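You operate a simulated robot arm through the tools that you are given. There is no shell and no other tool.

Carry out the task below with a simulated robot arm. There is one attempt and no reset: what you move stays moved.

Task
Get water to the cold bench and run its last purge cycle so the socket cover opens.
Fine: red valve open before the pump goes on; power key on; START for one cycle; pump and power stay on.

Only the result counts: the job must be done as asked and must still hold three seconds after the hand-in. Knocking over, shifting, dropping, spilling or breaking anything else fails it. Lids that push on must go on centred and level and be pressed home; caps that screw on are set level and turned clockwise until they are tight.

Robot
A 6-joint arm with a three-finger gripper, fixed in place. Base frame: the origin is at the foot of the arm, x ahead of it, y to its left, z up. Readings come in m, degrees, newtons and seconds.
Its first joint turns from -166.0 to 166.0 degrees. Payload 4.89 kg.
The TCP is the grasp point between the finger pads, 0.03 m short of the fingertips. In the tool frame z runs along the fingers and y along their closing line. Largest opening 0.164 m; the body of the gripper starts 0.125 m behind the TCP.
Orientation is that of the tool frame in the base frame, as a unit quaternion [w, x, y, z]. With the fingers straight down and closing along the base's y, the tool's x points along the base's -x, its y along +y and its z along -z.

Tools
- The arm moves only by the tool nudge_tool. Its argument "series" is a list of rows, each a list of 7 numbers: the turn, a rotation vector about the tool's x, y, z in units of 6 degrees (1.0 is 6 degrees), then the shift along the tool's x, y, z in units of 40 mm (1.0 is 40 mm), then the finger opening in mm, from 0 to 164. In form: [[ax, ay, az, tx, ty, tz, claw], ...]. A call has 1 to 20 rows; each row shifts and turns the commanded pose from where the row before left it, along the tool's axes as they then stand. A call with a number of a shift or a turn outside -1 to 1 is refused whole. Each row takes 0.2 s and may step no farther than 0.05 m and 8.6 degrees from the row before; otherwise, or with a gripper value out of range, the whole call is refused. Where a pose cannot be reached the arm comes as near as it can. A force on the tool above 40 N (or 10 N above the force at the start of the call, whichever is more), or a blocked arm, ends the call early, and 0.2 s more pass. Each finger travels about 0.108 m/s and halts on what it meets, pressing with about 25 N; the grip force reading is that of the motor and also rises with nothing between the fingers. The clock runs only during rows and for 0.2 s after the last one: add rows that do not move to give the fingers time. The reply holds the time, the measured pose of the TCP, the force on the tool along the base axes, the opening and the grip force, in the units named above and with some noise, with the torque about the TCP (base axes, N m) and any sound that the robot's microphone picked up.
- Cameras (640 x 400 px; columns grow to the right, rows downward): "scene" is fixed at [0.0486, 0.6636, 1.6174]; the picture's right is [-0.29, -0.96, 0.00], its down [-0.46, 0.14, -0.88] and it looks along [0.84, -0.26, -0.48] (base axes); focal length 333 px, centre (320, 200). "wrist" rides on the gripper at [0.076, -0.002, -0.152] in the tool frame; the picture's right is [0.02, 1.00, 0.00], its down [-0.88, 0.02, -0.47] and it looks along [-0.47, 0.01, 0.88] (tool axes); focal length 247 px, centre (320, 200). There is no depth. A picture from a camera that has moved, and an enlarged one, comes with that camera's place and axes in the base frame and with its lens. The place of the scene camera against the robot may be out by one fixed shift of up to 0.018 m in any direction.
- camera(camera): a new picture of that camera. The clock stands still meanwhile.
- move_column(by): slides the trunk up (or, below 0, down) by that many m; the arm rides with it, the base frame stays. It gives what a move gives, with no picture.
- zoom(camera, box): a new picture of the part [left, top, right, bottom] of that camera's present view, enlarged. The clock stands still meanwhile.
- job_done(): hands the job in; it is judged then, once.

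Places have to be worked out from the pictures, the camera data and where the tool is seen. Open the gripper and draw the arm clear of the work before you hand the job in, unless the task says otherwise.

The tools are called after "Emit:" as a command line: name --pt "numbers of a row" for each row, then --argument value for the rest, lists and objects as JSON in quotes. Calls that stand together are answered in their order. nudge_tool: Moves the arm, as the interface text tells. Its arguments: {"type":"object","properties":{"series":{"type":"array","items":{"type":"array","items":{"type":"number"}}}},"required":["series"]} The other tools are called the same way: move_column (by) slides the trunk up or down; camera (camera) takes a picture; zoom (camera, box) takes an enlarged picture of a part of a camera's view; job_done () hands the job in.

At the start:

```text
clock: 0.0
tcp_pos: [0.6931, 0.2175, 1.244]
orientation: [0.0, 0.0, 1.0, 0.0]
contact_force: [0.0, 0.9, 0.4]
torque: [0.01, -0.01, 0.0]
width: 0.1639
finger_force: 0.0
trunk travel left (down, up): [-0.25, 0.14]
```

scene: 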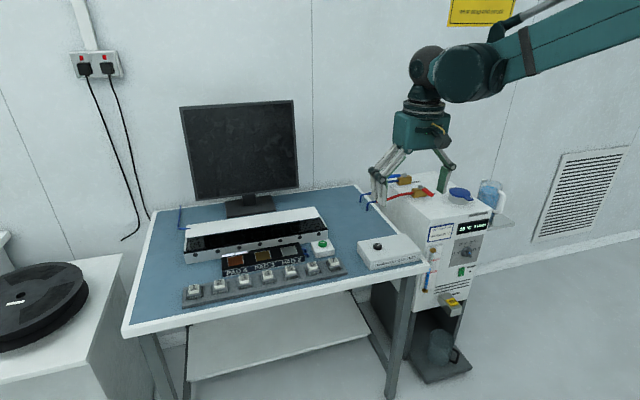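
wrist: 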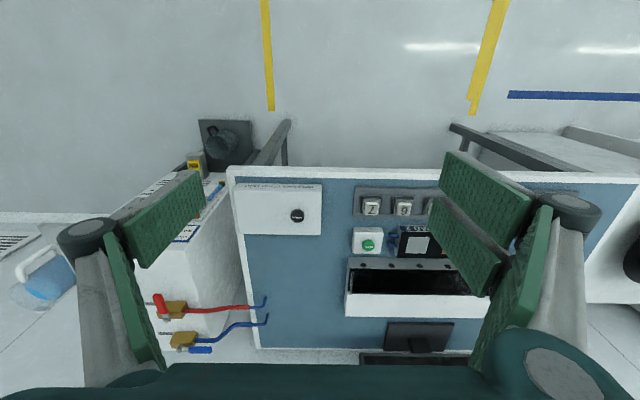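

I'll look closely at the scene before moving anything: the bench with its keys and the chiller with its valves.

Emit:
zoom --camera "scene" --box '[350, 160, 520, 266]'

Emit:
zoom --camera "scene" --box '[170, 200, 350, 312]'

Emit:
zoom --camera "scene" --box '[340, 220, 500, 320]'

Emit:
zoom --camera "wrist" --box '[120, 140, 320, 365]'

```text
3.76 times, centred on (435, 213) of scene
camera zoom: at [0.0486, 0.6636, 1.6174], right [-0.29, -0.96, 0.0], down [-0.46, 0.14, -0.88], along [0.84, -0.26, -0.48], focal length 1253 px, centre (-113, 151)
```

zoom: 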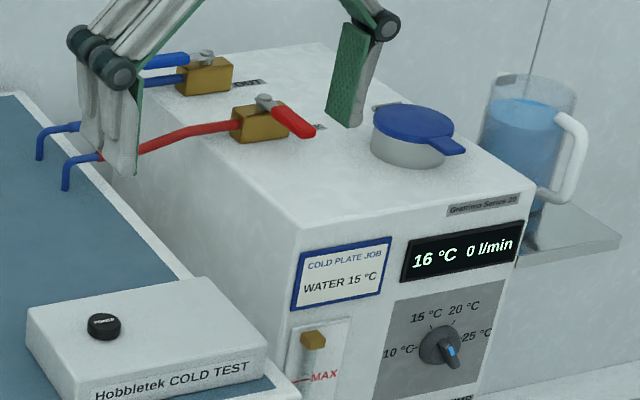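

```text
3.56 times, centred on (260, 256) of scene
camera zoom: at [0.0486, 0.6636, 1.6174], right [-0.29, -0.96, 0.0], down [-0.46, 0.14, -0.88], along [0.84, -0.26, -0.48], focal length 1184 px, centre (533, 1)
```

zoom: 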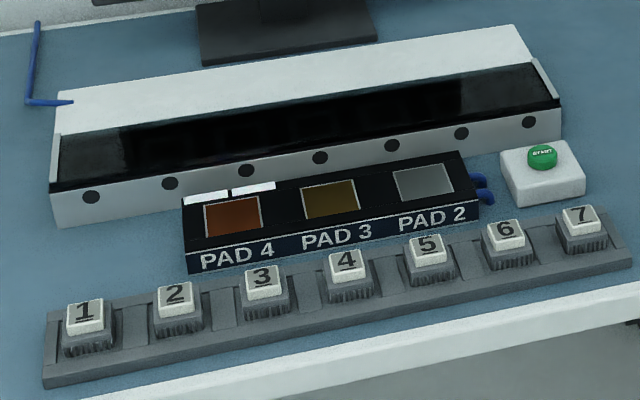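

```text
4.00 times, centred on (420, 270) of scene
camera zoom: at [0.0486, 0.6636, 1.6174], right [-0.29, -0.96, 0.0], down [-0.46, 0.14, -0.88], along [0.84, -0.26, -0.48], focal length 1332 px, centre (-80, -80)
```

zoom: 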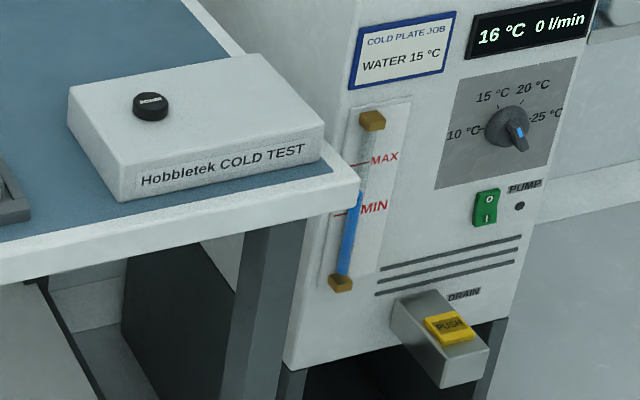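

```text
1.78 times, centred on (220, 252) of wrist
camera zoom: at [0.617, 0.2158, 1.3966], right [-0.02, 1.0, 0.0], down [0.88, 0.02, 0.47], along [0.47, 0.01, -0.88], focal length 439 px, centre (498, 107)
```

zoom: 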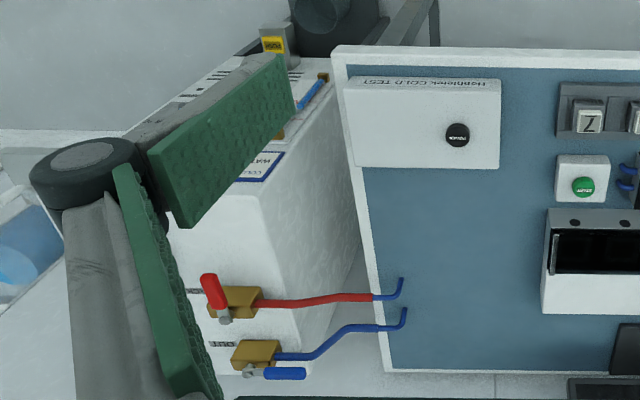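

The power key sits near (0.94, 0.17, 0.876), START near (1.02, 0.35, 0.876), and the valves are farther back. I'm zooming tighter on the labels, level gauge, dial and pump switch.

Emit:
zoom --camera "scene" --box '[425, 215, 497, 260]'

Emit:
zoom --camera "scene" --box '[415, 235, 495, 285]'

Emit:
zoom --camera "scene" --box '[380, 165, 460, 215]'

Emit:
zoom --camera "scene" --box '[290, 225, 354, 265]'

Emit:
zoom --camera "scene" --box '[215, 235, 310, 285]'

Emit:
zoom --camera "scene" --box '[352, 230, 416, 270]'

```text
8.89 times, centred on (461, 238) of scene
camera zoom: at [0.0486, 0.6636, 1.6174], right [-0.29, -0.96, 0.0], down [-0.46, 0.14, -0.88], along [0.84, -0.26, -0.48], focal length 2959 px, centre (-933, -133)
```

zoom: 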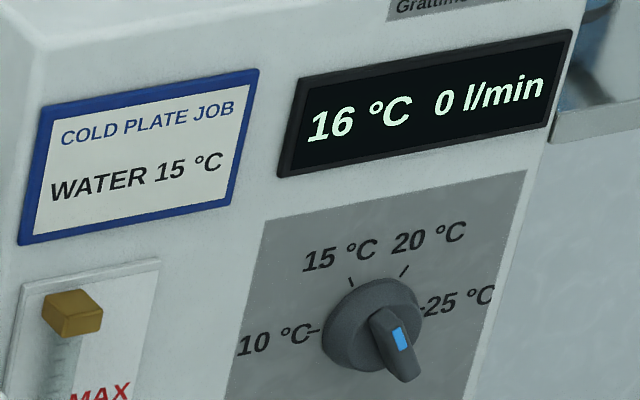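

```text
8.00 times, centred on (455, 260) of scene
camera zoom: at [0.0486, 0.6636, 1.6174], right [-0.29, -0.96, 0.0], down [-0.46, 0.14, -0.88], along [0.84, -0.26, -0.48], focal length 2663 px, centre (-760, -280)
```

zoom: 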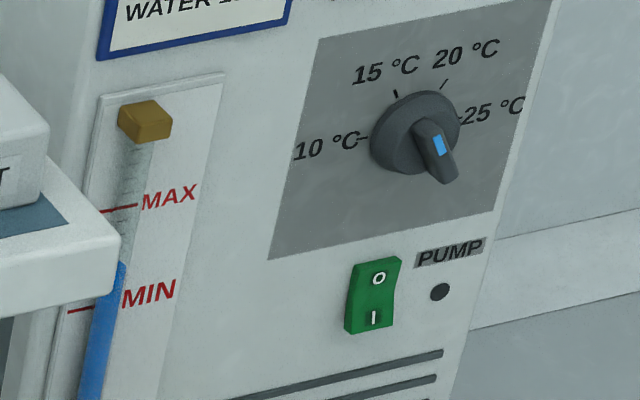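

```text
8.00 times, centred on (420, 190) of scene
camera zoom: at [0.0486, 0.6636, 1.6174], right [-0.29, -0.96, 0.0], down [-0.46, 0.14, -0.88], along [0.84, -0.26, -0.48], focal length 2663 px, centre (-480, 280)
```

zoom: 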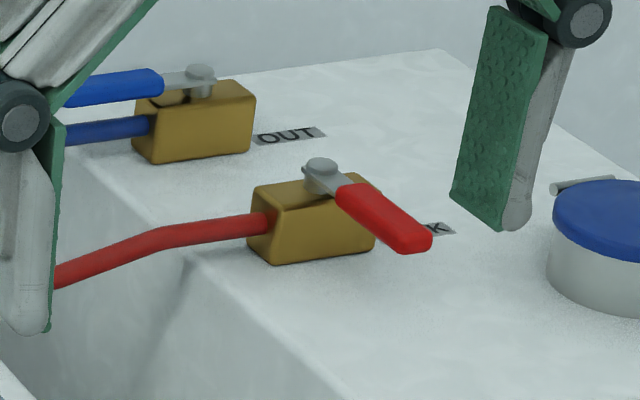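

```text
10.00 times, centred on (322, 245) of scene
camera zoom: at [0.0486, 0.6636, 1.6174], right [-0.29, -0.96, 0.0], down [-0.46, 0.14, -0.88], along [0.84, -0.26, -0.48], focal length 3329 px, centre (300, -250)
```

zoom: 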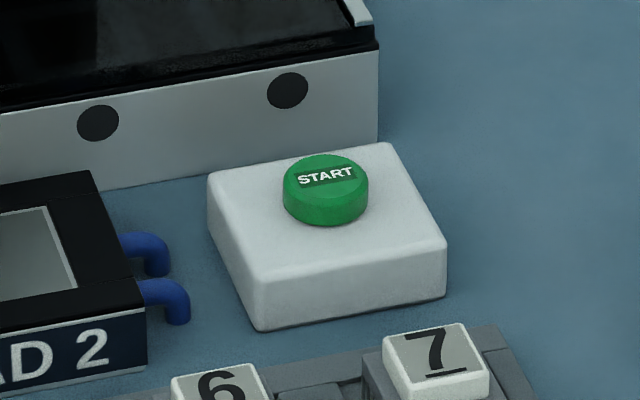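

```text
6.74 times, centred on (262, 260) of scene
camera zoom: at [0.0486, 0.6636, 1.6174], right [-0.29, -0.96, 0.0], down [-0.46, 0.14, -0.88], along [0.84, -0.26, -0.48], focal length 2243 px, centre (707, -204)
```

zoom: 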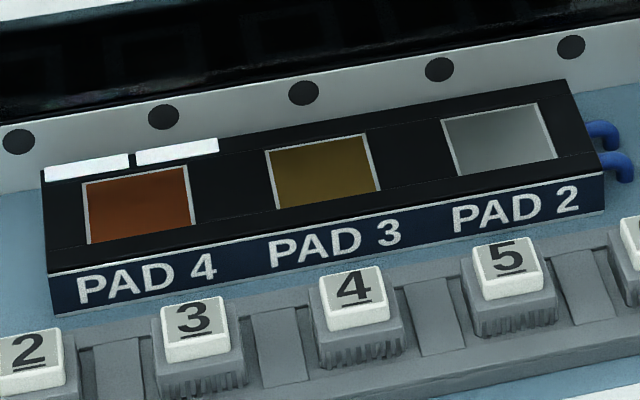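

```text
10.00 times, centred on (384, 250) of scene
camera zoom: at [0.0486, 0.6636, 1.6174], right [-0.29, -0.96, 0.0], down [-0.46, 0.14, -0.88], along [0.84, -0.26, -0.48], focal length 3329 px, centre (-320, -300)
```

zoom: 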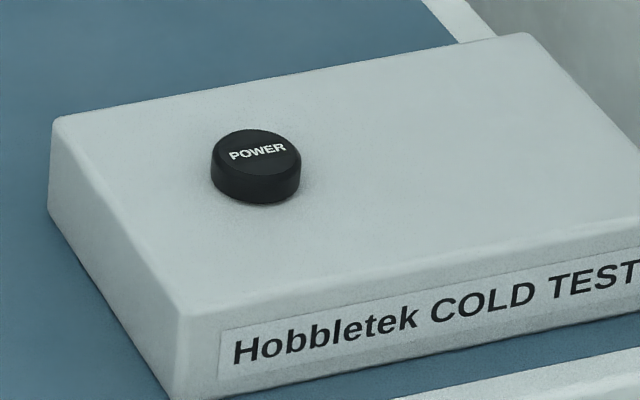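

Level is between MIN and MAX, the blue valve is along its hose (open), and the red handle is across its hose (closed). I'll close the fingers and move sideways over to y≈-0.15, staying high, to view the chiller with the wrist camera.

Emit:
nudge_tool --pt "0 0 0 0 -0.92 0 0" --pt "0 0 0 0 -0.92 0 0" --pt "0 0 0 0 -0.92 0 0" --pt "0 0 0 0 -0.92 0 0" --pt "0 0 0 0 -0.92 0 0" --pt "0 0 0 0 -0.92 0 0" --pt "0 0 0 0 -0.92 0 0" --pt "0 0 0 0 -0.92 0 0" --pt "0 0 0 0 -0.92 0 0" --pt "0 0 0 0 0 0 0"

Emit:
camera --camera "wrist"

Emit:
camera --camera "scene"

```text
clock: 2.2
tcp_pos: [0.6937, -0.1149, 1.2443]
orientation: [0.001, -0.001, 1.0, 0.0]
contact_force: [0.9, -1.1, 0.8]
torque: [0.07, 0.0, 0.0]
width: 0.0
finger_force: 25.0
trunk travel left (down, up): [-0.25, 0.14]
```

```text
taken
camera wrist: at [0.6176, -0.1157, 1.3956], right [-0.02, 1.0, 0.0], down [0.88, 0.02, 0.47], along [0.47, 0.01, -0.88], focal length 247 px, centre (320, 200)
```

wrist: 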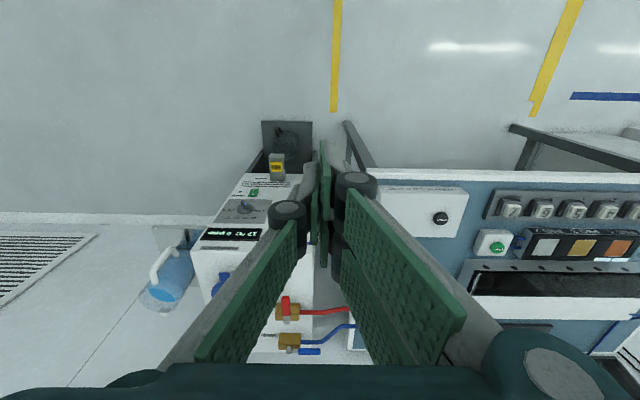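

```text
taken
```

scene: 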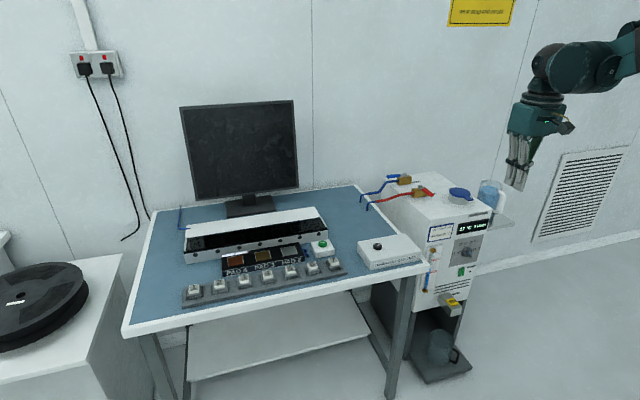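

The fingers block part of the wrist view; I'll zoom both views onto the chiller, including its display, which seems to have changed.

Emit:
zoom --camera "scene" --box '[420, 175, 516, 235]'

Emit:
zoom --camera "wrist" --box '[180, 140, 360, 252]'

Emit:
zoom --camera "wrist" --box '[240, 280, 368, 360]'

Emit:
zoom --camera "scene" --box '[356, 165, 484, 245]'

```text
6.67 times, centred on (468, 205) of scene
camera zoom: at [0.0486, 0.6636, 1.6174], right [-0.29, -0.96, 0.0], down [-0.46, 0.14, -0.88], along [0.84, -0.26, -0.48], focal length 2219 px, centre (-667, 167)
```

zoom: 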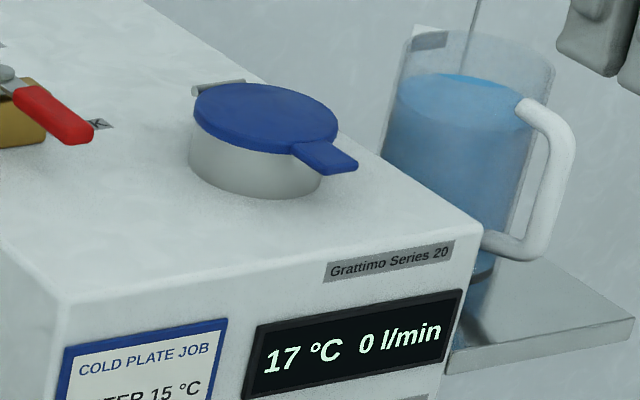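

```text
3.56 times, centred on (270, 196) of wrist
camera zoom: at [0.6176, -0.1157, 1.3956], right [-0.02, 1.0, 0.0], down [0.88, 0.02, 0.47], along [0.47, 0.01, -0.88], focal length 878 px, centre (498, 214)
```

zoom: 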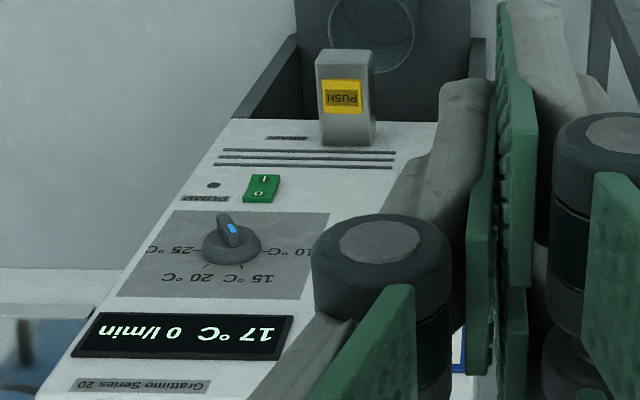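

```text
5.00 times, centred on (304, 320) of wrist
camera zoom: at [0.6176, -0.1157, 1.3956], right [-0.02, 1.0, 0.0], down [0.88, 0.02, 0.47], along [0.47, 0.01, -0.88], focal length 1235 px, centre (400, -400)
```

zoom: 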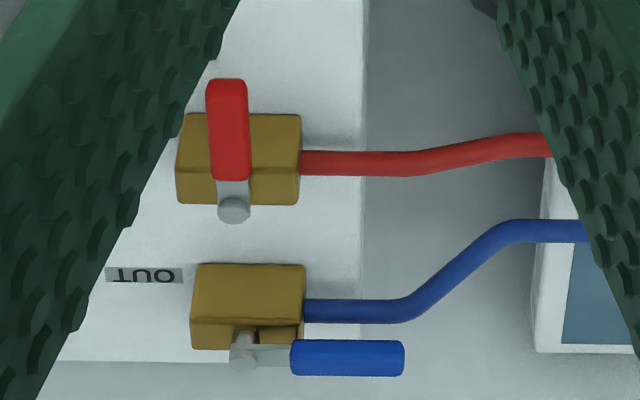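

```text
5.00 times, centred on (420, 205) of scene
camera zoom: at [0.0486, 0.6636, 1.6174], right [-0.29, -0.96, 0.0], down [-0.46, 0.14, -0.88], along [0.84, -0.26, -0.48], focal length 1664 px, centre (-180, 175)
```

zoom: 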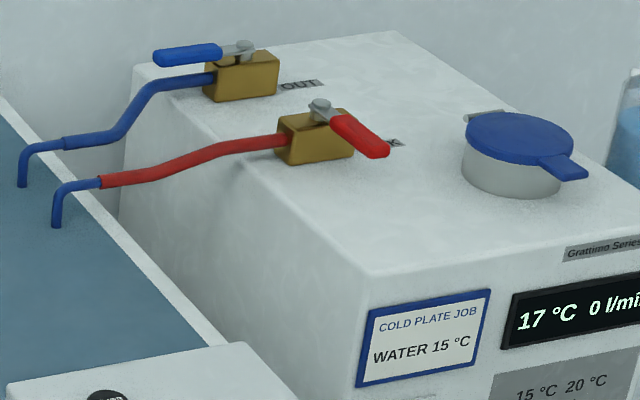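

The red handle's pivot triangulates to about (1.23, -0.19, 0.955), its tip to about x=1.14, and the pump rocker to about (1.06, -0.37, 0.52). I'll need a forward-tilted tool, so first I'll turn the tool half a turn about its own axis so the camera ends up on top when tilted.

Emit:
nudge_tool --pt "0 0 1 0 0 0 0" --pt "0 0 1 0 0 0 0" --pt "0 0 1 0 0 0 0" --pt "0 0 1 0 0 0 0" --pt "0 0 1 0 0 0 0" --pt "0 0 1 0 0 0 0" --pt "0 0 1 0 0 0 0" --pt "0 0 1 0 0 0 0" --pt "0 0 1 0 0 0 0" --pt "0 0 1 0 0 0 0" --pt "0 0 1 0 0 0 0" --pt "0 0 1 0 0 0 0" --pt "0 0 1 0 0 0 0" --pt "0 0 1 0 0 0 0" --pt "0 0 1 0 0 0 0"

```text
clock: 5.4
tcp_pos: [0.6939, -0.1145, 1.2448]
orientation: [0.001, 0.707, 0.707, 0.0]
contact_force: [-0.3, 0.1, 0.0]
torque: [0.0, 0.0, 0.0]
width: 0.0
finger_force: 24.3
trunk travel left (down, up): [-0.25, 0.14]
```

The quarter turn went cleanly. I'll finish the half turn.

Emit:
nudge_tool --pt "0 0 1 0 0 0 0" --pt "0 0 1 0 0 0 0" --pt "0 0 1 0 0 0 0" --pt "0 0 1 0 0 0 0" --pt "0 0 1 0 0 0 0" --pt "0 0 1 0 0 0 0" --pt "0 0 1 0 0 0 0" --pt "0 0 1 0 0 0 0" --pt "0 0 1 0 0 0 0" --pt "0 0 1 0 0 0 0" --pt "0 0 1 0 0 0 0" --pt "0 0 1 0 0 0 0" --pt "0 0 1 0 0 0 0" --pt "0 0 1 0 0 0 0" --pt "0 0 1 0 0 0 0"

```text
clock: 8.6
tcp_pos: [0.693, -0.1141, 1.2438]
orientation: [0.0, 1.0, -0.001, 0.001]
contact_force: [-0.4, 0.8, 0.0]
torque: [-0.02, 0.03, 0.02]
width: 0.0
finger_force: 25.1
trunk travel left (down, up): [-0.25, 0.14]
```

The tool is turned: tool x is now base +x and tool y is base -y. I'll tilt the fingers forward by 54° while holding the TCP in place.

Emit:
nudge_tool --pt "0 1 0 0 0 0 0" --pt "0 1 0 0 0 0 0" --pt "0 1 0 0 0 0 0" --pt "0 1 0 0 0 0 0" --pt "0 1 0 0 0 0 0" --pt "0 1 0 0 0 0 0" --pt "0 1 0 0 0 0 0" --pt "0 1 0 0 0 0 0" --pt "0 1 0 0 0 0 0"

Emit:
camera --camera "wrist"

Emit:
camera --camera "scene"

```text
clock: 10.6
tcp_pos: [0.6928, -0.1133, 1.2436]
orientation: [0.0, 0.891, 0.0, 0.454]
contact_force: [0.9, 0.3, -1.0]
torque: [0.0, 0.0, 0.0]
width: 0.0
finger_force: 24.9
trunk travel left (down, up): [-0.25, 0.14]
```

```text
taken
camera wrist: at [0.6153, -0.1119, 1.3954], right [0.01, -1.0, 0.02], down [-0.9, -0.02, -0.44], along [0.44, -0.01, -0.9], focal length 247 px, centre (320, 200)
```

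wrist: 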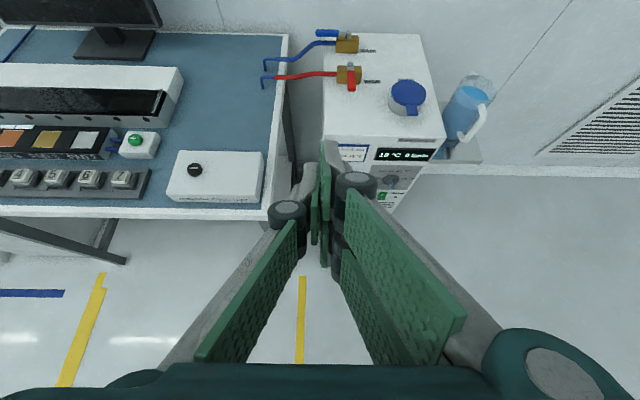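

```text
taken
```

scene: 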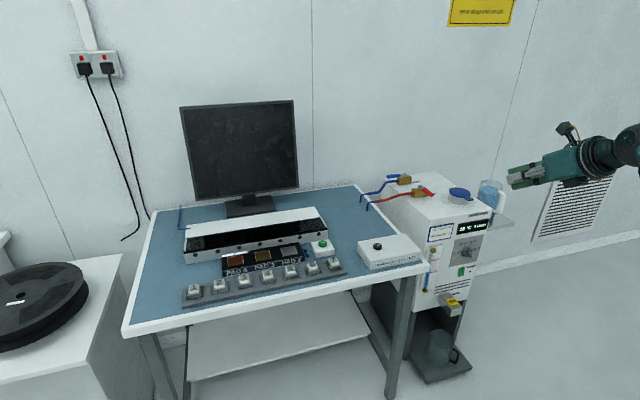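

The view is now upright and clear. I'm zooming onto the valve and the chiller front from here for a second precise sight.

Emit:
zoom --camera "wrist" --box '[250, 20, 410, 120]'

Emit:
zoom --camera "wrist" --box '[320, 120, 480, 220]'

Emit:
zoom --camera "wrist" --box '[100, 120, 260, 220]'

Emit:
zoom --camera "scene" --box '[425, 205, 505, 255]'

```text
4.00 times, centred on (330, 70) of wrist
camera zoom: at [0.6153, -0.1119, 1.3954], right [0.01, -1.0, 0.02], down [-0.9, -0.02, -0.44], along [0.44, -0.01, -0.9], focal length 988 px, centre (280, 720)
```

zoom: 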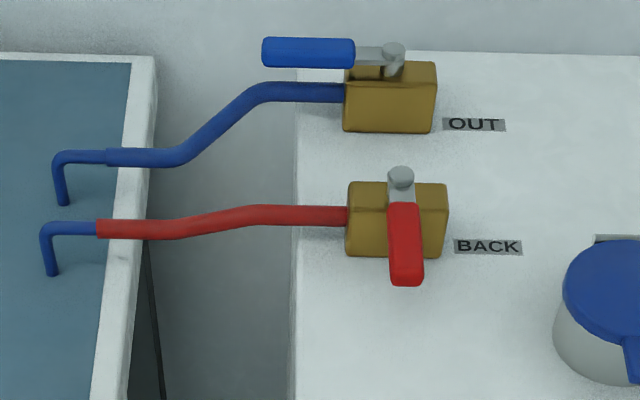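

```text
4.00 times, centred on (400, 170) of wrist
camera zoom: at [0.6153, -0.1119, 1.3954], right [0.01, -1.0, 0.02], down [-0.9, -0.02, -0.44], along [0.44, -0.01, -0.9], focal length 988 px, centre (0, 320)
```

zoom: 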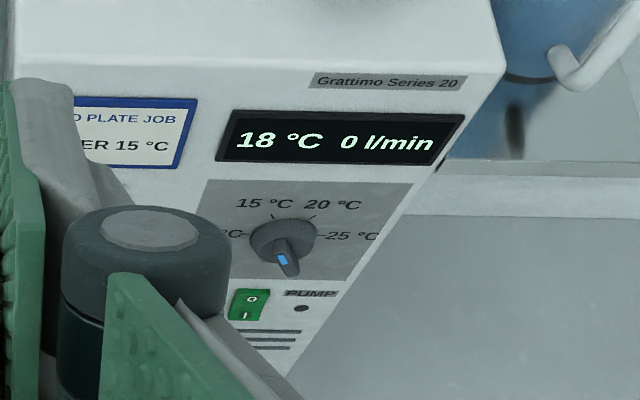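

```text
4.00 times, centred on (180, 170) of wrist
camera zoom: at [0.6153, -0.1119, 1.3954], right [0.01, -1.0, 0.02], down [-0.9, -0.02, -0.44], along [0.44, -0.01, -0.9], focal length 988 px, centre (880, 320)
```

zoom: 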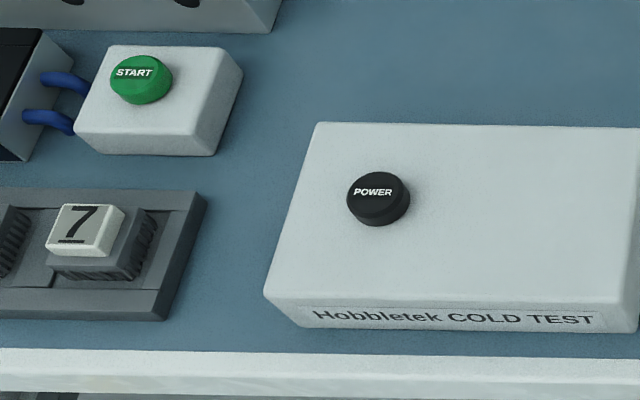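

```text
8.00 times, centred on (465, 230) of scene
camera zoom: at [0.0486, 0.6636, 1.6174], right [-0.29, -0.96, 0.0], down [-0.46, 0.14, -0.88], along [0.84, -0.26, -0.48], focal length 2663 px, centre (-840, -40)
```

zoom: 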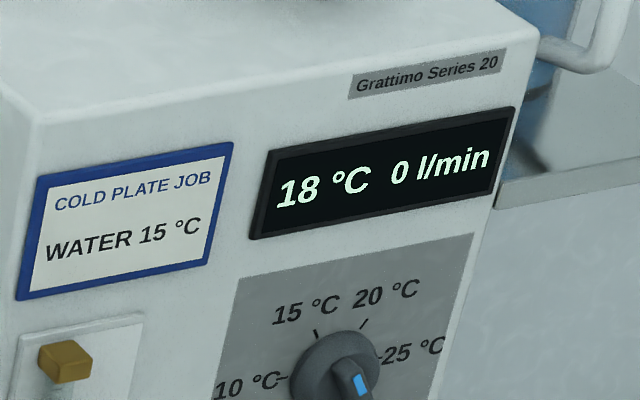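

The labels read OUT (blue, open) and BACK (red, closed); the chiller top is about z=0.90 and the handle about z=0.95. I'll move the tilted tool toward (1.05, -0.25, 1.08), still well above everything, for a closer look.

Emit:
nudge_tool --pt "0 0 0 0.161 0.285 0.803 0" --pt "0 0 0 0.161 0.285 0.803 0" --pt "0 0 0 0.161 0.285 0.803 0" --pt "0 0 0 0.161 0.285 0.803 0" --pt "0 0 0 0.161 0.285 0.803 0" --pt "0 0 0 0.161 0.285 0.803 0" --pt "0 0 0 0.161 0.285 0.803 0" --pt "0 0 0 0.161 0.285 0.803 0" --pt "0 0 0 0.161 0.285 0.803 0" --pt "0 0 0 0.161 0.285 0.803 0" --pt "0 0 0 0.161 0.285 0.803 0" --pt "0 0 0 0.161 0.285 0.803 0"

Emit:
camera --camera "wrist"

Emit:
camera --camera "scene"

```text
clock: 13.2
tcp_pos: [1.0472, -0.2519, 1.0792]
orientation: [0.0, 0.891, 0.0, 0.454]
contact_force: [-1.1, 0.4, 1.5]
torque: [0.0, -0.01, -0.05]
width: 0.0
finger_force: 24.8
trunk travel left (down, up): [-0.25, 0.14]
```

```text
taken
camera wrist: at [0.9691, -0.2496, 1.232], right [0.01, -1.0, 0.02], down [-0.9, -0.02, -0.43], along [0.44, -0.01, -0.9], focal length 247 px, centre (320, 200)
```

wrist: 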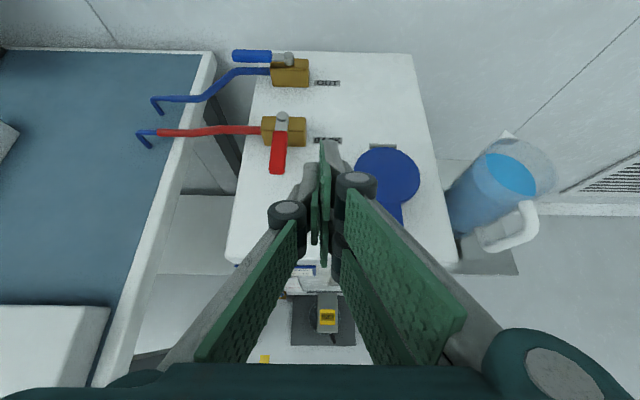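

```text
taken
```

scene: 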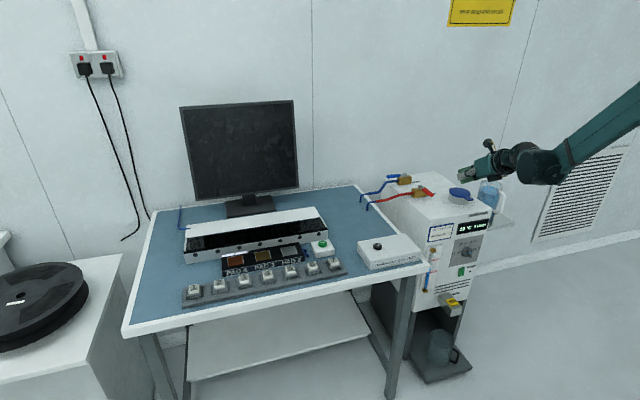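

The pose was reached exactly. I'm zooming on the red valve from this closer place to pin down its coordinates.

Emit:
zoom --camera "wrist" --box '[230, 90, 358, 170]'

Emit:
zoom --camera "wrist" --box '[230, 120, 390, 220]'

Emit:
zoom --camera "scene" --box '[390, 140, 518, 220]'

```text
5.00 times, centred on (294, 130) of wrist
camera zoom: at [0.9691, -0.2496, 1.232], right [0.01, -1.0, 0.02], down [-0.9, -0.02, -0.43], along [0.44, -0.01, -0.9], focal length 1235 px, centre (450, 550)
```

zoom: 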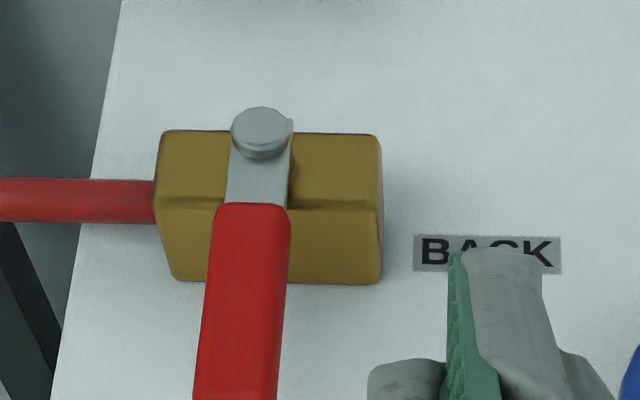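

```text
4.00 times, centred on (310, 170) of wrist
camera zoom: at [0.9691, -0.2496, 1.232], right [0.01, -1.0, 0.02], down [-0.9, -0.02, -0.43], along [0.44, -0.01, -0.9], focal length 988 px, centre (360, 320)
```

zoom: 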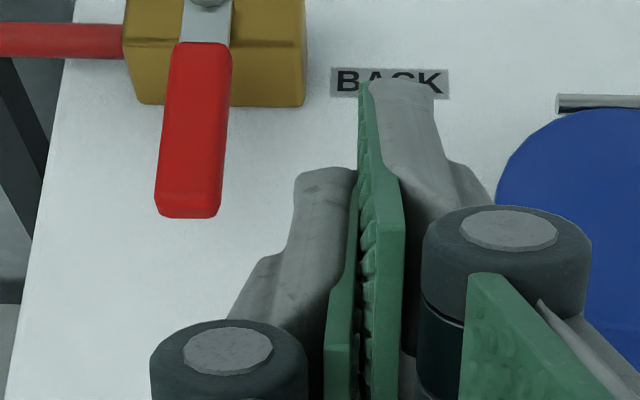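

```text
5.00 times, centred on (454, 180) of scene
camera zoom: at [0.0486, 0.6636, 1.6174], right [-0.29, -0.96, 0.0], down [-0.46, 0.14, -0.88], along [0.84, -0.26, -0.48], focal length 1664 px, centre (-350, 300)
```

zoom: 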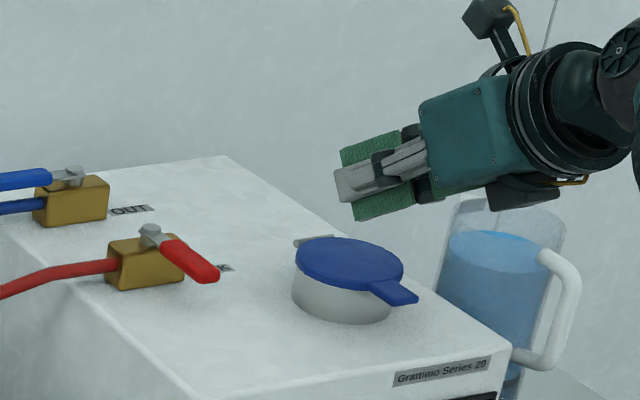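

From several sights: pivot ≈ (1.24, -0.194), handle tip x≈1.148, handle height ≈0.945–0.957, handle about 21 mm wide; the lid's left edge is at y≈-0.297. I'll bring the closed fingertips down to the -y side of the handle (TCP ≈ (1.148, -0.245, 0.96)), between the handle and lid.

Emit:
nudge_tool --pt "0 0 0 -0.184 -0.035 0.758 0" --pt "0 0 0 -0.184 -0.035 0.758 0" --pt "0 0 0 -0.184 -0.035 0.758 0" --pt "0 0 0 -0.184 -0.035 0.758 0" --pt "0 0 0 -0.184 -0.035 0.758 0"

Emit:
camera --camera "wrist"

Emit:
zoom --camera "scene" --box '[380, 150, 508, 230]'

```text
clock: 14.4
tcp_pos: [1.15, -0.2461, 0.9619]
orientation: [0.001, 0.891, -0.001, 0.454]
contact_force: [-1.7, -0.7, 0.9]
torque: [0.01, 0.04, 0.02]
width: 0.0
finger_force: 24.9
trunk travel left (down, up): [-0.25, 0.14]
```

```text
taken
camera wrist: at [1.0716, -0.244, 1.1137], right [0.01, -1.0, 0.02], down [-0.9, -0.02, -0.43], along [0.44, -0.01, -0.9], focal length 247 px, centre (320, 200)
```

wrist: 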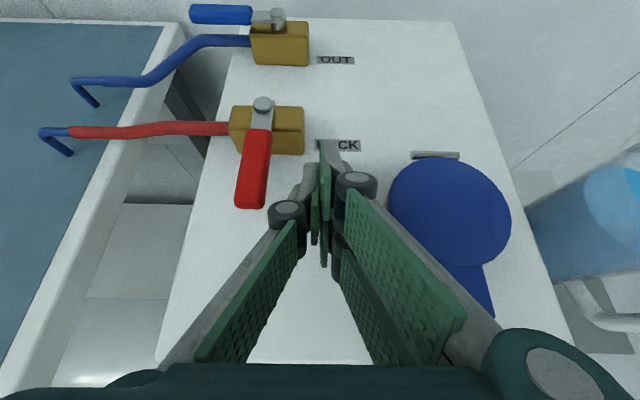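

```text
5.00 times, centred on (444, 190) of scene
camera zoom: at [0.0486, 0.6636, 1.6174], right [-0.29, -0.96, 0.0], down [-0.46, 0.14, -0.88], along [0.84, -0.26, -0.48], focal length 1664 px, centre (-300, 250)
```

zoom: 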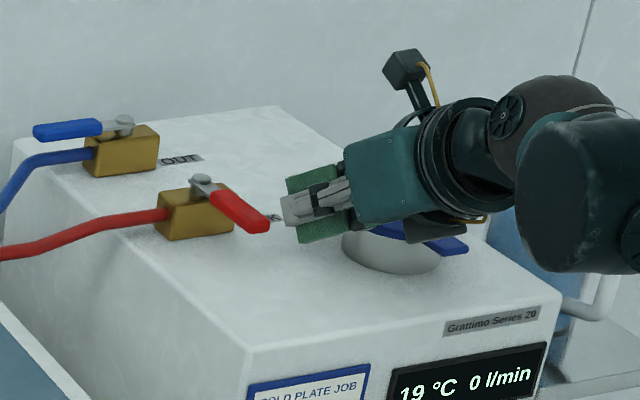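

The fingertips hang right of the red handle, clear of the lid. I'll now push the handle in +y along the first half of its arc.

Emit:
nudge_tool --pt "0 0 0 0 -0.3875 0 0" --pt "0 0 0 0 -0.3875 0 0" --pt "0 0 0 -0.0368 -0.32 -0.0506 0" --pt "0 0 0 -0.0368 -0.32 -0.0506 0" --pt "0 0 0 0.044 -0.3625 0.0607 0" --pt "0 0 0 0.044 -0.3625 0.0607 0"

Emit:
camera --camera "wrist"

Emit:
zoom --camera "scene" --box '[380, 150, 508, 230]'

```text
clock: 15.8
tcp_pos: [1.1498, -0.1602, 0.9616]
orientation: [0.001, 0.891, -0.001, 0.454]
contact_force: [-0.5, -0.6, 0.7]
torque: [0.04, -0.02, 0.07]
width: 0.0
finger_force: 25.1
trunk travel left (down, up): [-0.25, 0.14]
```

```text
taken
camera wrist: at [1.0729, -0.1579, 1.1135], right [0.01, -1.0, 0.02], down [-0.9, -0.02, -0.43], along [0.43, -0.01, -0.9], focal length 247 px, centre (320, 200)
```

wrist: 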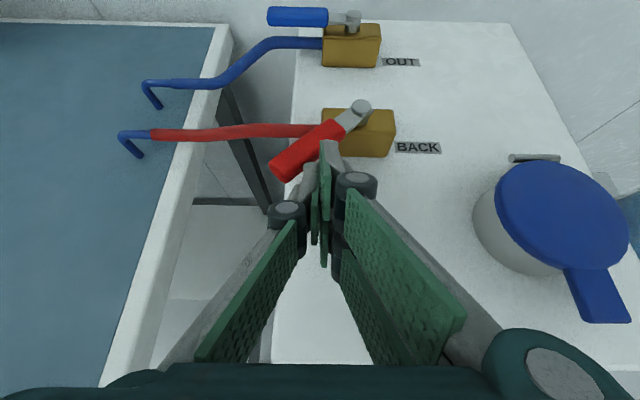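

```text
5.00 times, centred on (444, 190) of scene
camera zoom: at [0.0486, 0.6636, 1.6174], right [-0.29, -0.96, 0.0], down [-0.46, 0.14, -0.88], along [0.84, -0.26, -0.48], focal length 1664 px, centre (-300, 250)
```

zoom: 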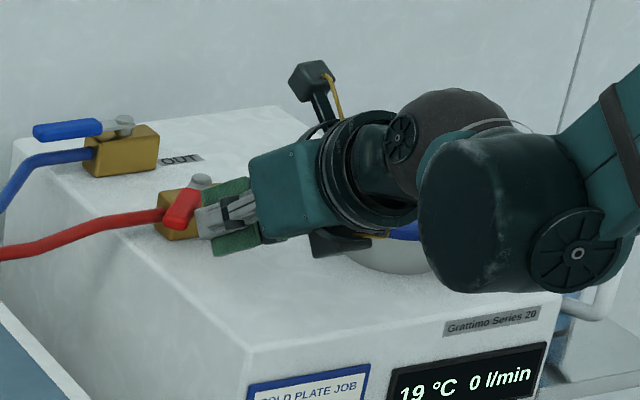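

The handle is already turned about 50°. I'll continue along the second half of the arc until it lines up with the hose.

Emit:
nudge_tool --pt "0 0 0 0.1397 -0.325 0.1921 0" --pt "0 0 0 0.1397 -0.325 0.1921 0" --pt "0 0 0 0.1617 -0.1875 0.2225 0" --pt "0 0 0 0.1617 -0.1875 0.2225 0"

Emit:
camera --camera "wrist"

Emit:
zoom --camera "scene" --box '[380, 150, 508, 230]'

```text
clock: 16.8
tcp_pos: [1.1933, -0.1161, 0.9617]
orientation: [0.0, 0.891, -0.001, 0.454]
contact_force: [0.4, -0.1, -0.1]
torque: [0.01, 0.02, 0.0]
width: 0.0
finger_force: 25.2
trunk travel left (down, up): [-0.25, 0.14]
```

```text
taken
camera wrist: at [1.1153, -0.1151, 1.1128], right [0.01, -1.0, 0.02], down [-0.9, -0.02, -0.43], along [0.43, -0.01, -0.9], focal length 247 px, centre (320, 200)
```

wrist: 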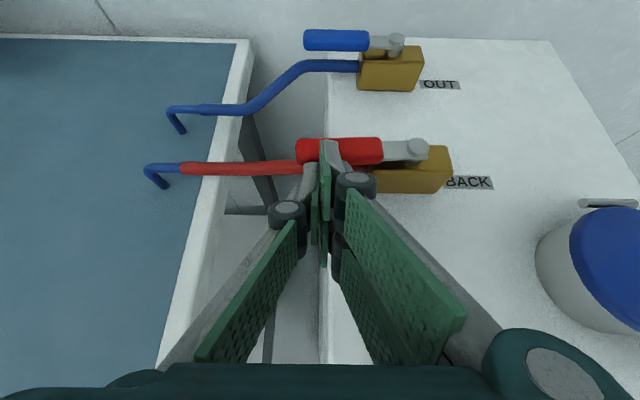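

```text
5.00 times, centred on (444, 190) of scene
camera zoom: at [0.0486, 0.6636, 1.6174], right [-0.29, -0.96, 0.0], down [-0.46, 0.14, -0.88], along [0.84, -0.26, -0.48], focal length 1664 px, centre (-300, 250)
```

zoom: 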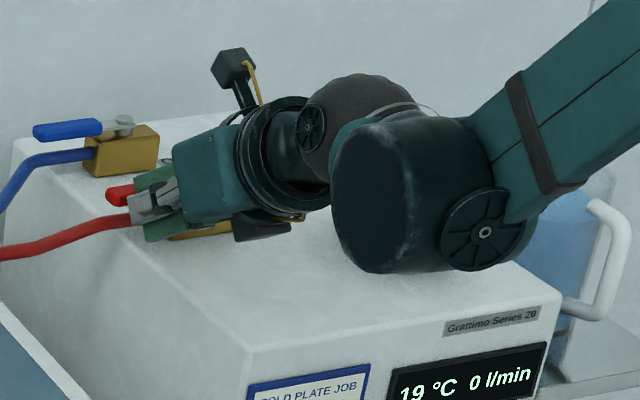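

The red handle is nearly parallel to its hose, perhaps a few degrees short. I'll push a little more in +x, watching for the stop.

Emit:
nudge_tool --pt "0 0 0 0.0588 0 0.0809 0" --pt "0 0 0 0.0588 0 0.0809 0"

Emit:
zoom --camera "wrist" --box '[240, 20, 496, 180]'

```text
clock: 17.4
tcp_pos: [1.2002, -0.1178, 0.9612]
orientation: [0.001, 0.891, 0.0, 0.454]
contact_force: [-19.5, 1.9, 1.8]
torque: [0.02, 0.04, -0.03]
width: 0.0
finger_force: 25.0
trunk travel left (down, up): [-0.25, 0.14]
```

```text
2.50 times, centred on (368, 100) of wrist
camera zoom: at [1.1219, -0.1152, 1.1132], right [0.01, -1.0, 0.02], down [-0.9, -0.02, -0.43], along [0.43, -0.01, -0.9], focal length 617 px, centre (200, 450)
```

zoom: 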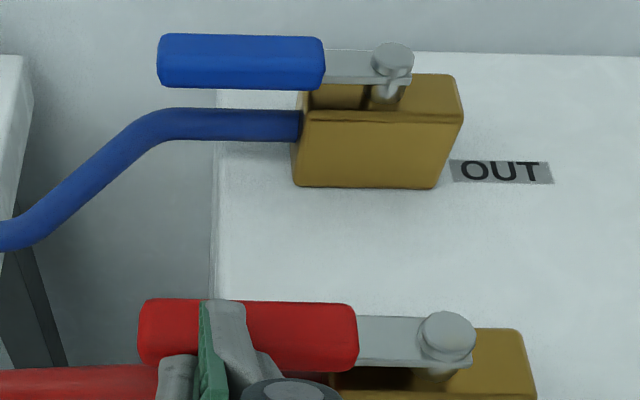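

The force rose to about 20 N at the stop and the red handle is now parallel to the blue one, so it's open. I'll back off in -x, then retreat up along the fingers.

Emit:
nudge_tool --pt "0 0 0 -0.147 0 -0.202 0" --pt "0 0 0 -0.294 0 -0.4045 0" --pt "0 0 0 0 0 -0.8 0" --pt "0 0 0 0 0 -1 0" --pt "0 0 0 0 0 -1 0" --pt "0 0 0 0 0 -1 0" --pt "0 0 0 0 0 -1 0" --pt "0 0 0 0 0 -1 0"

Emit:
camera --camera "wrist"

Emit:
zoom --camera "scene" --box '[360, 150, 520, 250]'

```text
clock: 19.2
tcp_pos: [0.9851, -0.1181, 1.0966]
orientation: [0.0, 0.891, -0.001, 0.454]
contact_force: [0.9, -0.5, -0.5]
torque: [0.0, 0.05, 0.0]
width: 0.0001
finger_force: 24.9
trunk travel left (down, up): [-0.25, 0.14]
```

```text
taken
camera wrist: at [0.9076, -0.1159, 1.2484], right [0.01, -1.0, 0.02], down [-0.9, -0.02, -0.43], along [0.43, -0.01, -0.9], focal length 247 px, centre (320, 200)
```

wrist: 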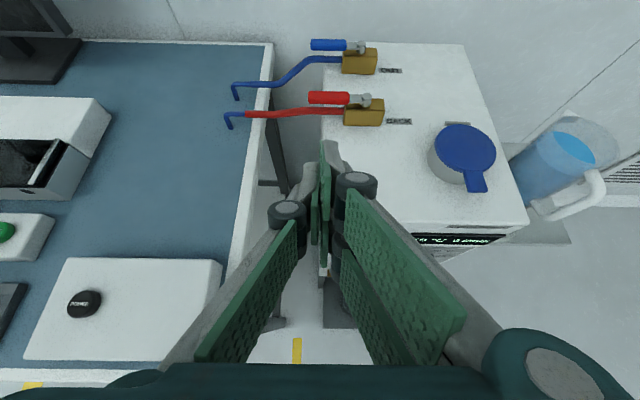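

```text
4.00 times, centred on (440, 200) of scene
camera zoom: at [0.0486, 0.6636, 1.6174], right [-0.29, -0.96, 0.0], down [-0.46, 0.14, -0.88], along [0.84, -0.26, -0.48], focal length 1332 px, centre (-160, 200)
```

zoom: 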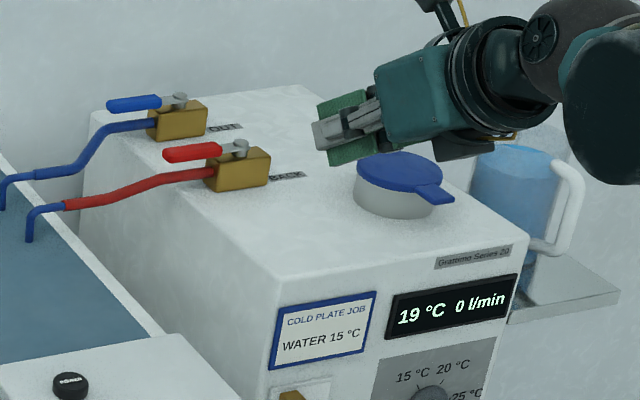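

The red valve is open with the handle along the hose. Next I'll pull back to about (0.75, -0.37, 0.95) in front of the chiller and tilt to 78° to face the pump switch.

Emit:
nudge_tool --pt "0 0 0 -0.643 0.63 -0.259 0" --pt "0 0 0 -0.643 0.63 -0.259 0" --pt "0 0 0 -0.643 0.63 -0.259 0" --pt "0 0 0 -0.643 0.63 -0.259 0" --pt "0 0 0 -0.643 0.63 -0.259 0" --pt "0 0 0 -0.643 0.63 -0.259 0" --pt "0 0 0 -0.643 0.63 -0.259 0" --pt "0 0 0 -0.643 0.63 -0.259 0" --pt "0 0 0 -0.643 0.63 -0.259 0" --pt "0 0 0 -0.643 0.63 -0.259 0" --pt "0 1 0 0 0 0 0" --pt "0 1 0 0 0 0 0" --pt "0 1 0 0 0 0 0" --pt "0 1 0 0 0 0 0"

Emit:
camera --camera "wrist"

Emit:
camera --camera "scene"

```text
clock: 22.2
tcp_pos: [0.8038, -0.4165, 1.0325]
orientation: [-0.001, 0.778, 0.001, 0.628]
contact_force: [-0.4, -0.1, 0.1]
torque: [0.0, 0.03, -0.05]
width: 0.0
finger_force: 25.1
out of reach, approached as far as the arm can: row 11, 12, 13, 14
trunk travel left (down, up): [-0.25, 0.14]
```

```text
taken
camera wrist: at [0.6712, -0.4146, 1.1405], right [0.01, -1.0, 0.02], down [-0.65, -0.02, -0.76], along [0.76, -0.01, -0.65], focal length 247 px, centre (320, 200)
```

wrist: 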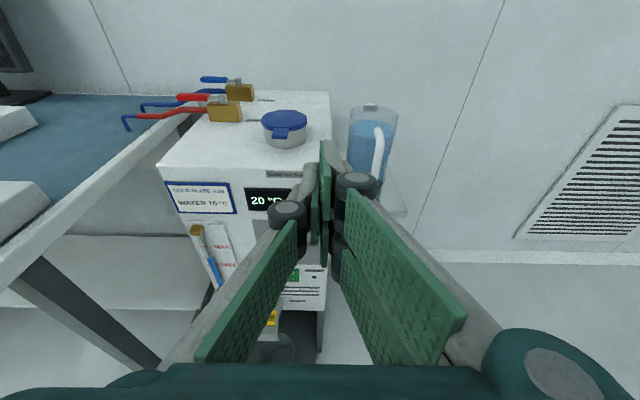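

```text
taken
```

scene: 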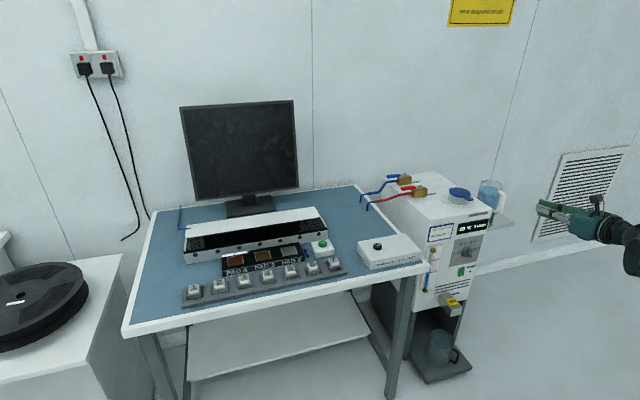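

The rows past the first tilt were out of reach (wrist too close to the base), and the arm settled at (0.80, -0.42, 1.03). I'll move forward a little to get off that limit and see where the commanded pose stands.

Emit:
nudge_tool --pt "0 0 0 0 0 0.5 0" --pt "0 0 0 0 0 0.5 0" --pt "0 0 0 0 0 0.5 0"

```text
clock: 23.0
tcp_pos: [0.8625, -0.4179, 1.0203]
orientation: [0.001, 0.777, -0.001, 0.629]
contact_force: [0.0, 0.0, 0.5]
torque: [0.0, 0.02, 0.01]
width: 0.0001
finger_force: 25.1
trunk travel left (down, up): [-0.25, 0.14]
```

The pose follows from the achieved place. I'll lower the trunk by 0.25 m to bring the arm down toward the pump switch height.

Emit:
move_column --by -0.25

Emit:
camera --camera "scene"

Emit:
camera --camera "wrist"

```text
clock: 25.6
tcp_pos: [0.8617, -0.4172, 0.7707]
orientation: [0.001, 0.777, 0.0, 0.629]
contact_force: [-0.4, -0.3, -0.3]
torque: [0.01, 0.0, 0.0]
width: 0.0
finger_force: 24.9
trunk travel left (down, up): [0.0, 0.39]
```

```text
taken
```

scene: 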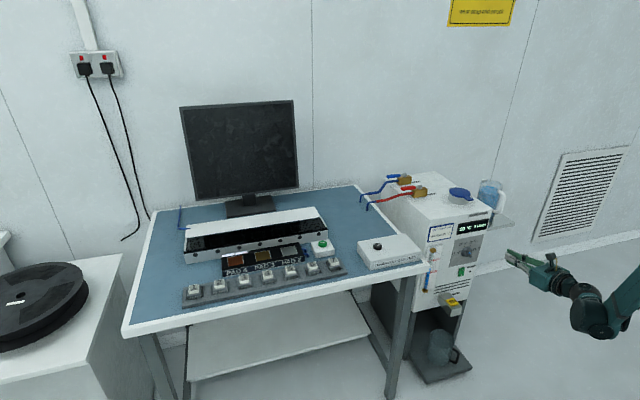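

```text
taken
camera wrist: at [0.7298, -0.4152, 0.8768], right [0.0, -1.0, 0.02], down [-0.65, -0.02, -0.76], along [0.76, -0.01, -0.65], focal length 247 px, centre (320, 200)
```

wrist: 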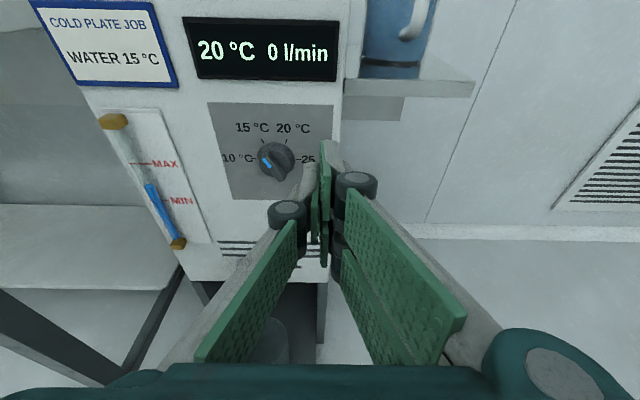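

The column is down and the wrist camera faces the front panel squarely. I'm zooming in on the dial, the pump switch and the gauge.

Emit:
zoom --camera "wrist" --box '[200, 95, 344, 185]'

Emit:
zoom --camera "wrist" --box '[200, 170, 344, 260]'

Emit:
zoom --camera "scene" --box '[430, 230, 510, 280]'

```text
4.44 times, centred on (272, 140) of wrist
camera zoom: at [0.7298, -0.4152, 0.8768], right [0.0, -1.0, 0.02], down [-0.65, -0.02, -0.76], along [0.76, -0.01, -0.65], focal length 1098 px, centre (533, 467)
```

zoom: 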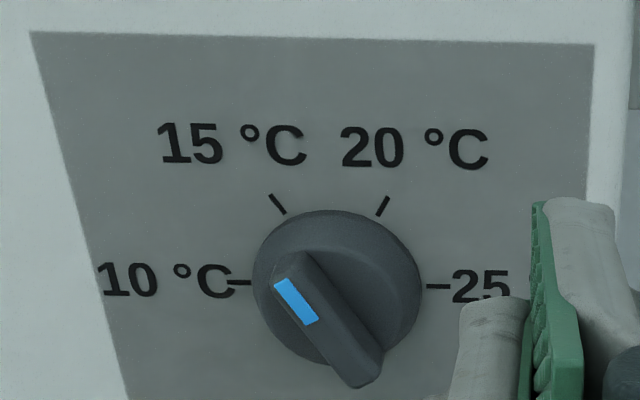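

```text
4.44 times, centred on (272, 215) of wrist
camera zoom: at [0.7298, -0.4152, 0.8768], right [0.0, -1.0, 0.02], down [-0.65, -0.02, -0.76], along [0.76, -0.01, -0.65], focal length 1098 px, centre (533, 133)
```

zoom: 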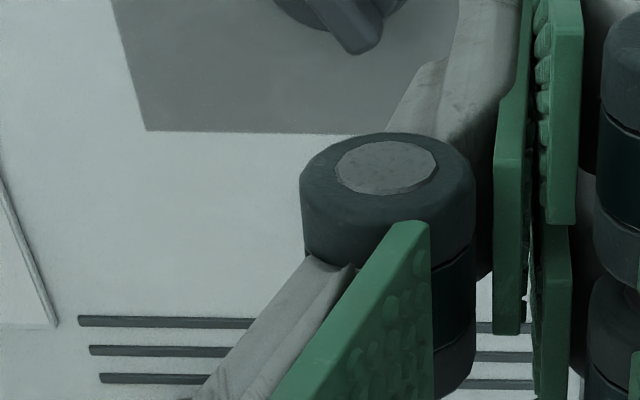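

```text
8.00 times, centred on (470, 255) of scene
camera zoom: at [0.0486, 0.6636, 1.6174], right [-0.29, -0.96, 0.0], down [-0.46, 0.14, -0.88], along [0.84, -0.26, -0.48], focal length 2663 px, centre (-880, -240)
```

zoom: 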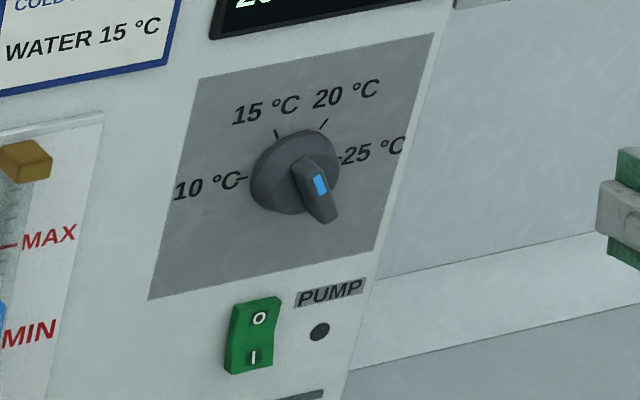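

The dial's blue mark points at 15 °C, matching the card, so it needs nothing; water just isn't circulating yet. The front face is near x≈1.04. I'll lower 0.15 m to see the pump rocker unobstructed.

Emit:
nudge_tool --pt "0 0 0 -0.917 0 0.195 0" --pt "0 0 0 -0.917 0 0.195 0" --pt "0 0 0 -0.917 0 0.195 0" --pt "0 0 0 -0.917 0 0.195 0"

Emit:
camera --camera "wrist"

Emit:
camera --camera "scene"

```text
clock: 26.6
tcp_pos: [0.9041, -0.4508, 0.6557]
orientation: [0.001, 0.778, -0.001, 0.628]
contact_force: [-0.7, 0.6, 0.8]
torque: [-0.02, 0.19, -0.09]
width: 0.0
finger_force: 25.4
out of reach, approached as far as the arm can: row 2, 3, 4
trunk travel left (down, up): [0.0, 0.39]
```

```text
taken
camera wrist: at [0.7723, -0.4493, 0.7622], right [0.0, -1.0, 0.02], down [-0.65, -0.02, -0.76], along [0.76, -0.01, -0.65], focal length 247 px, centre (320, 200)
```

wrist: 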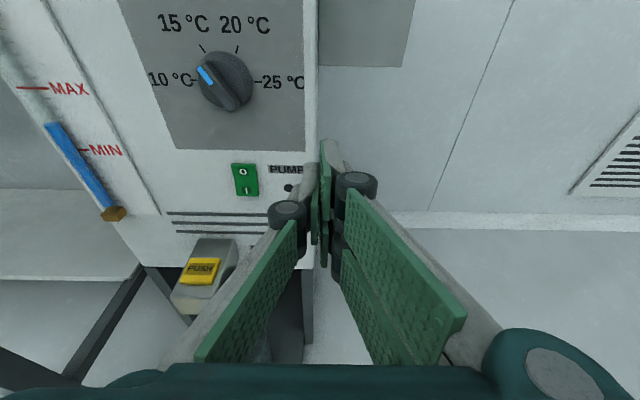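

```text
taken
```

scene: 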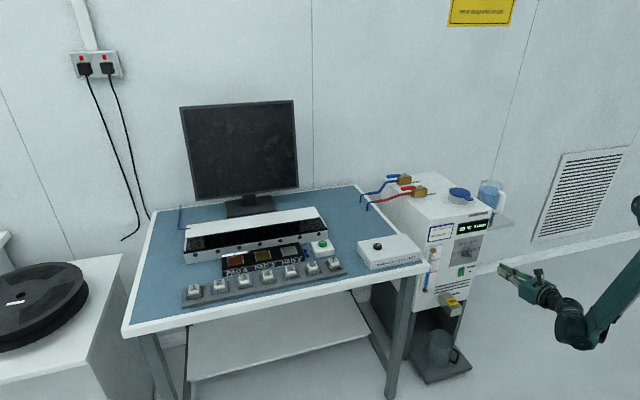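

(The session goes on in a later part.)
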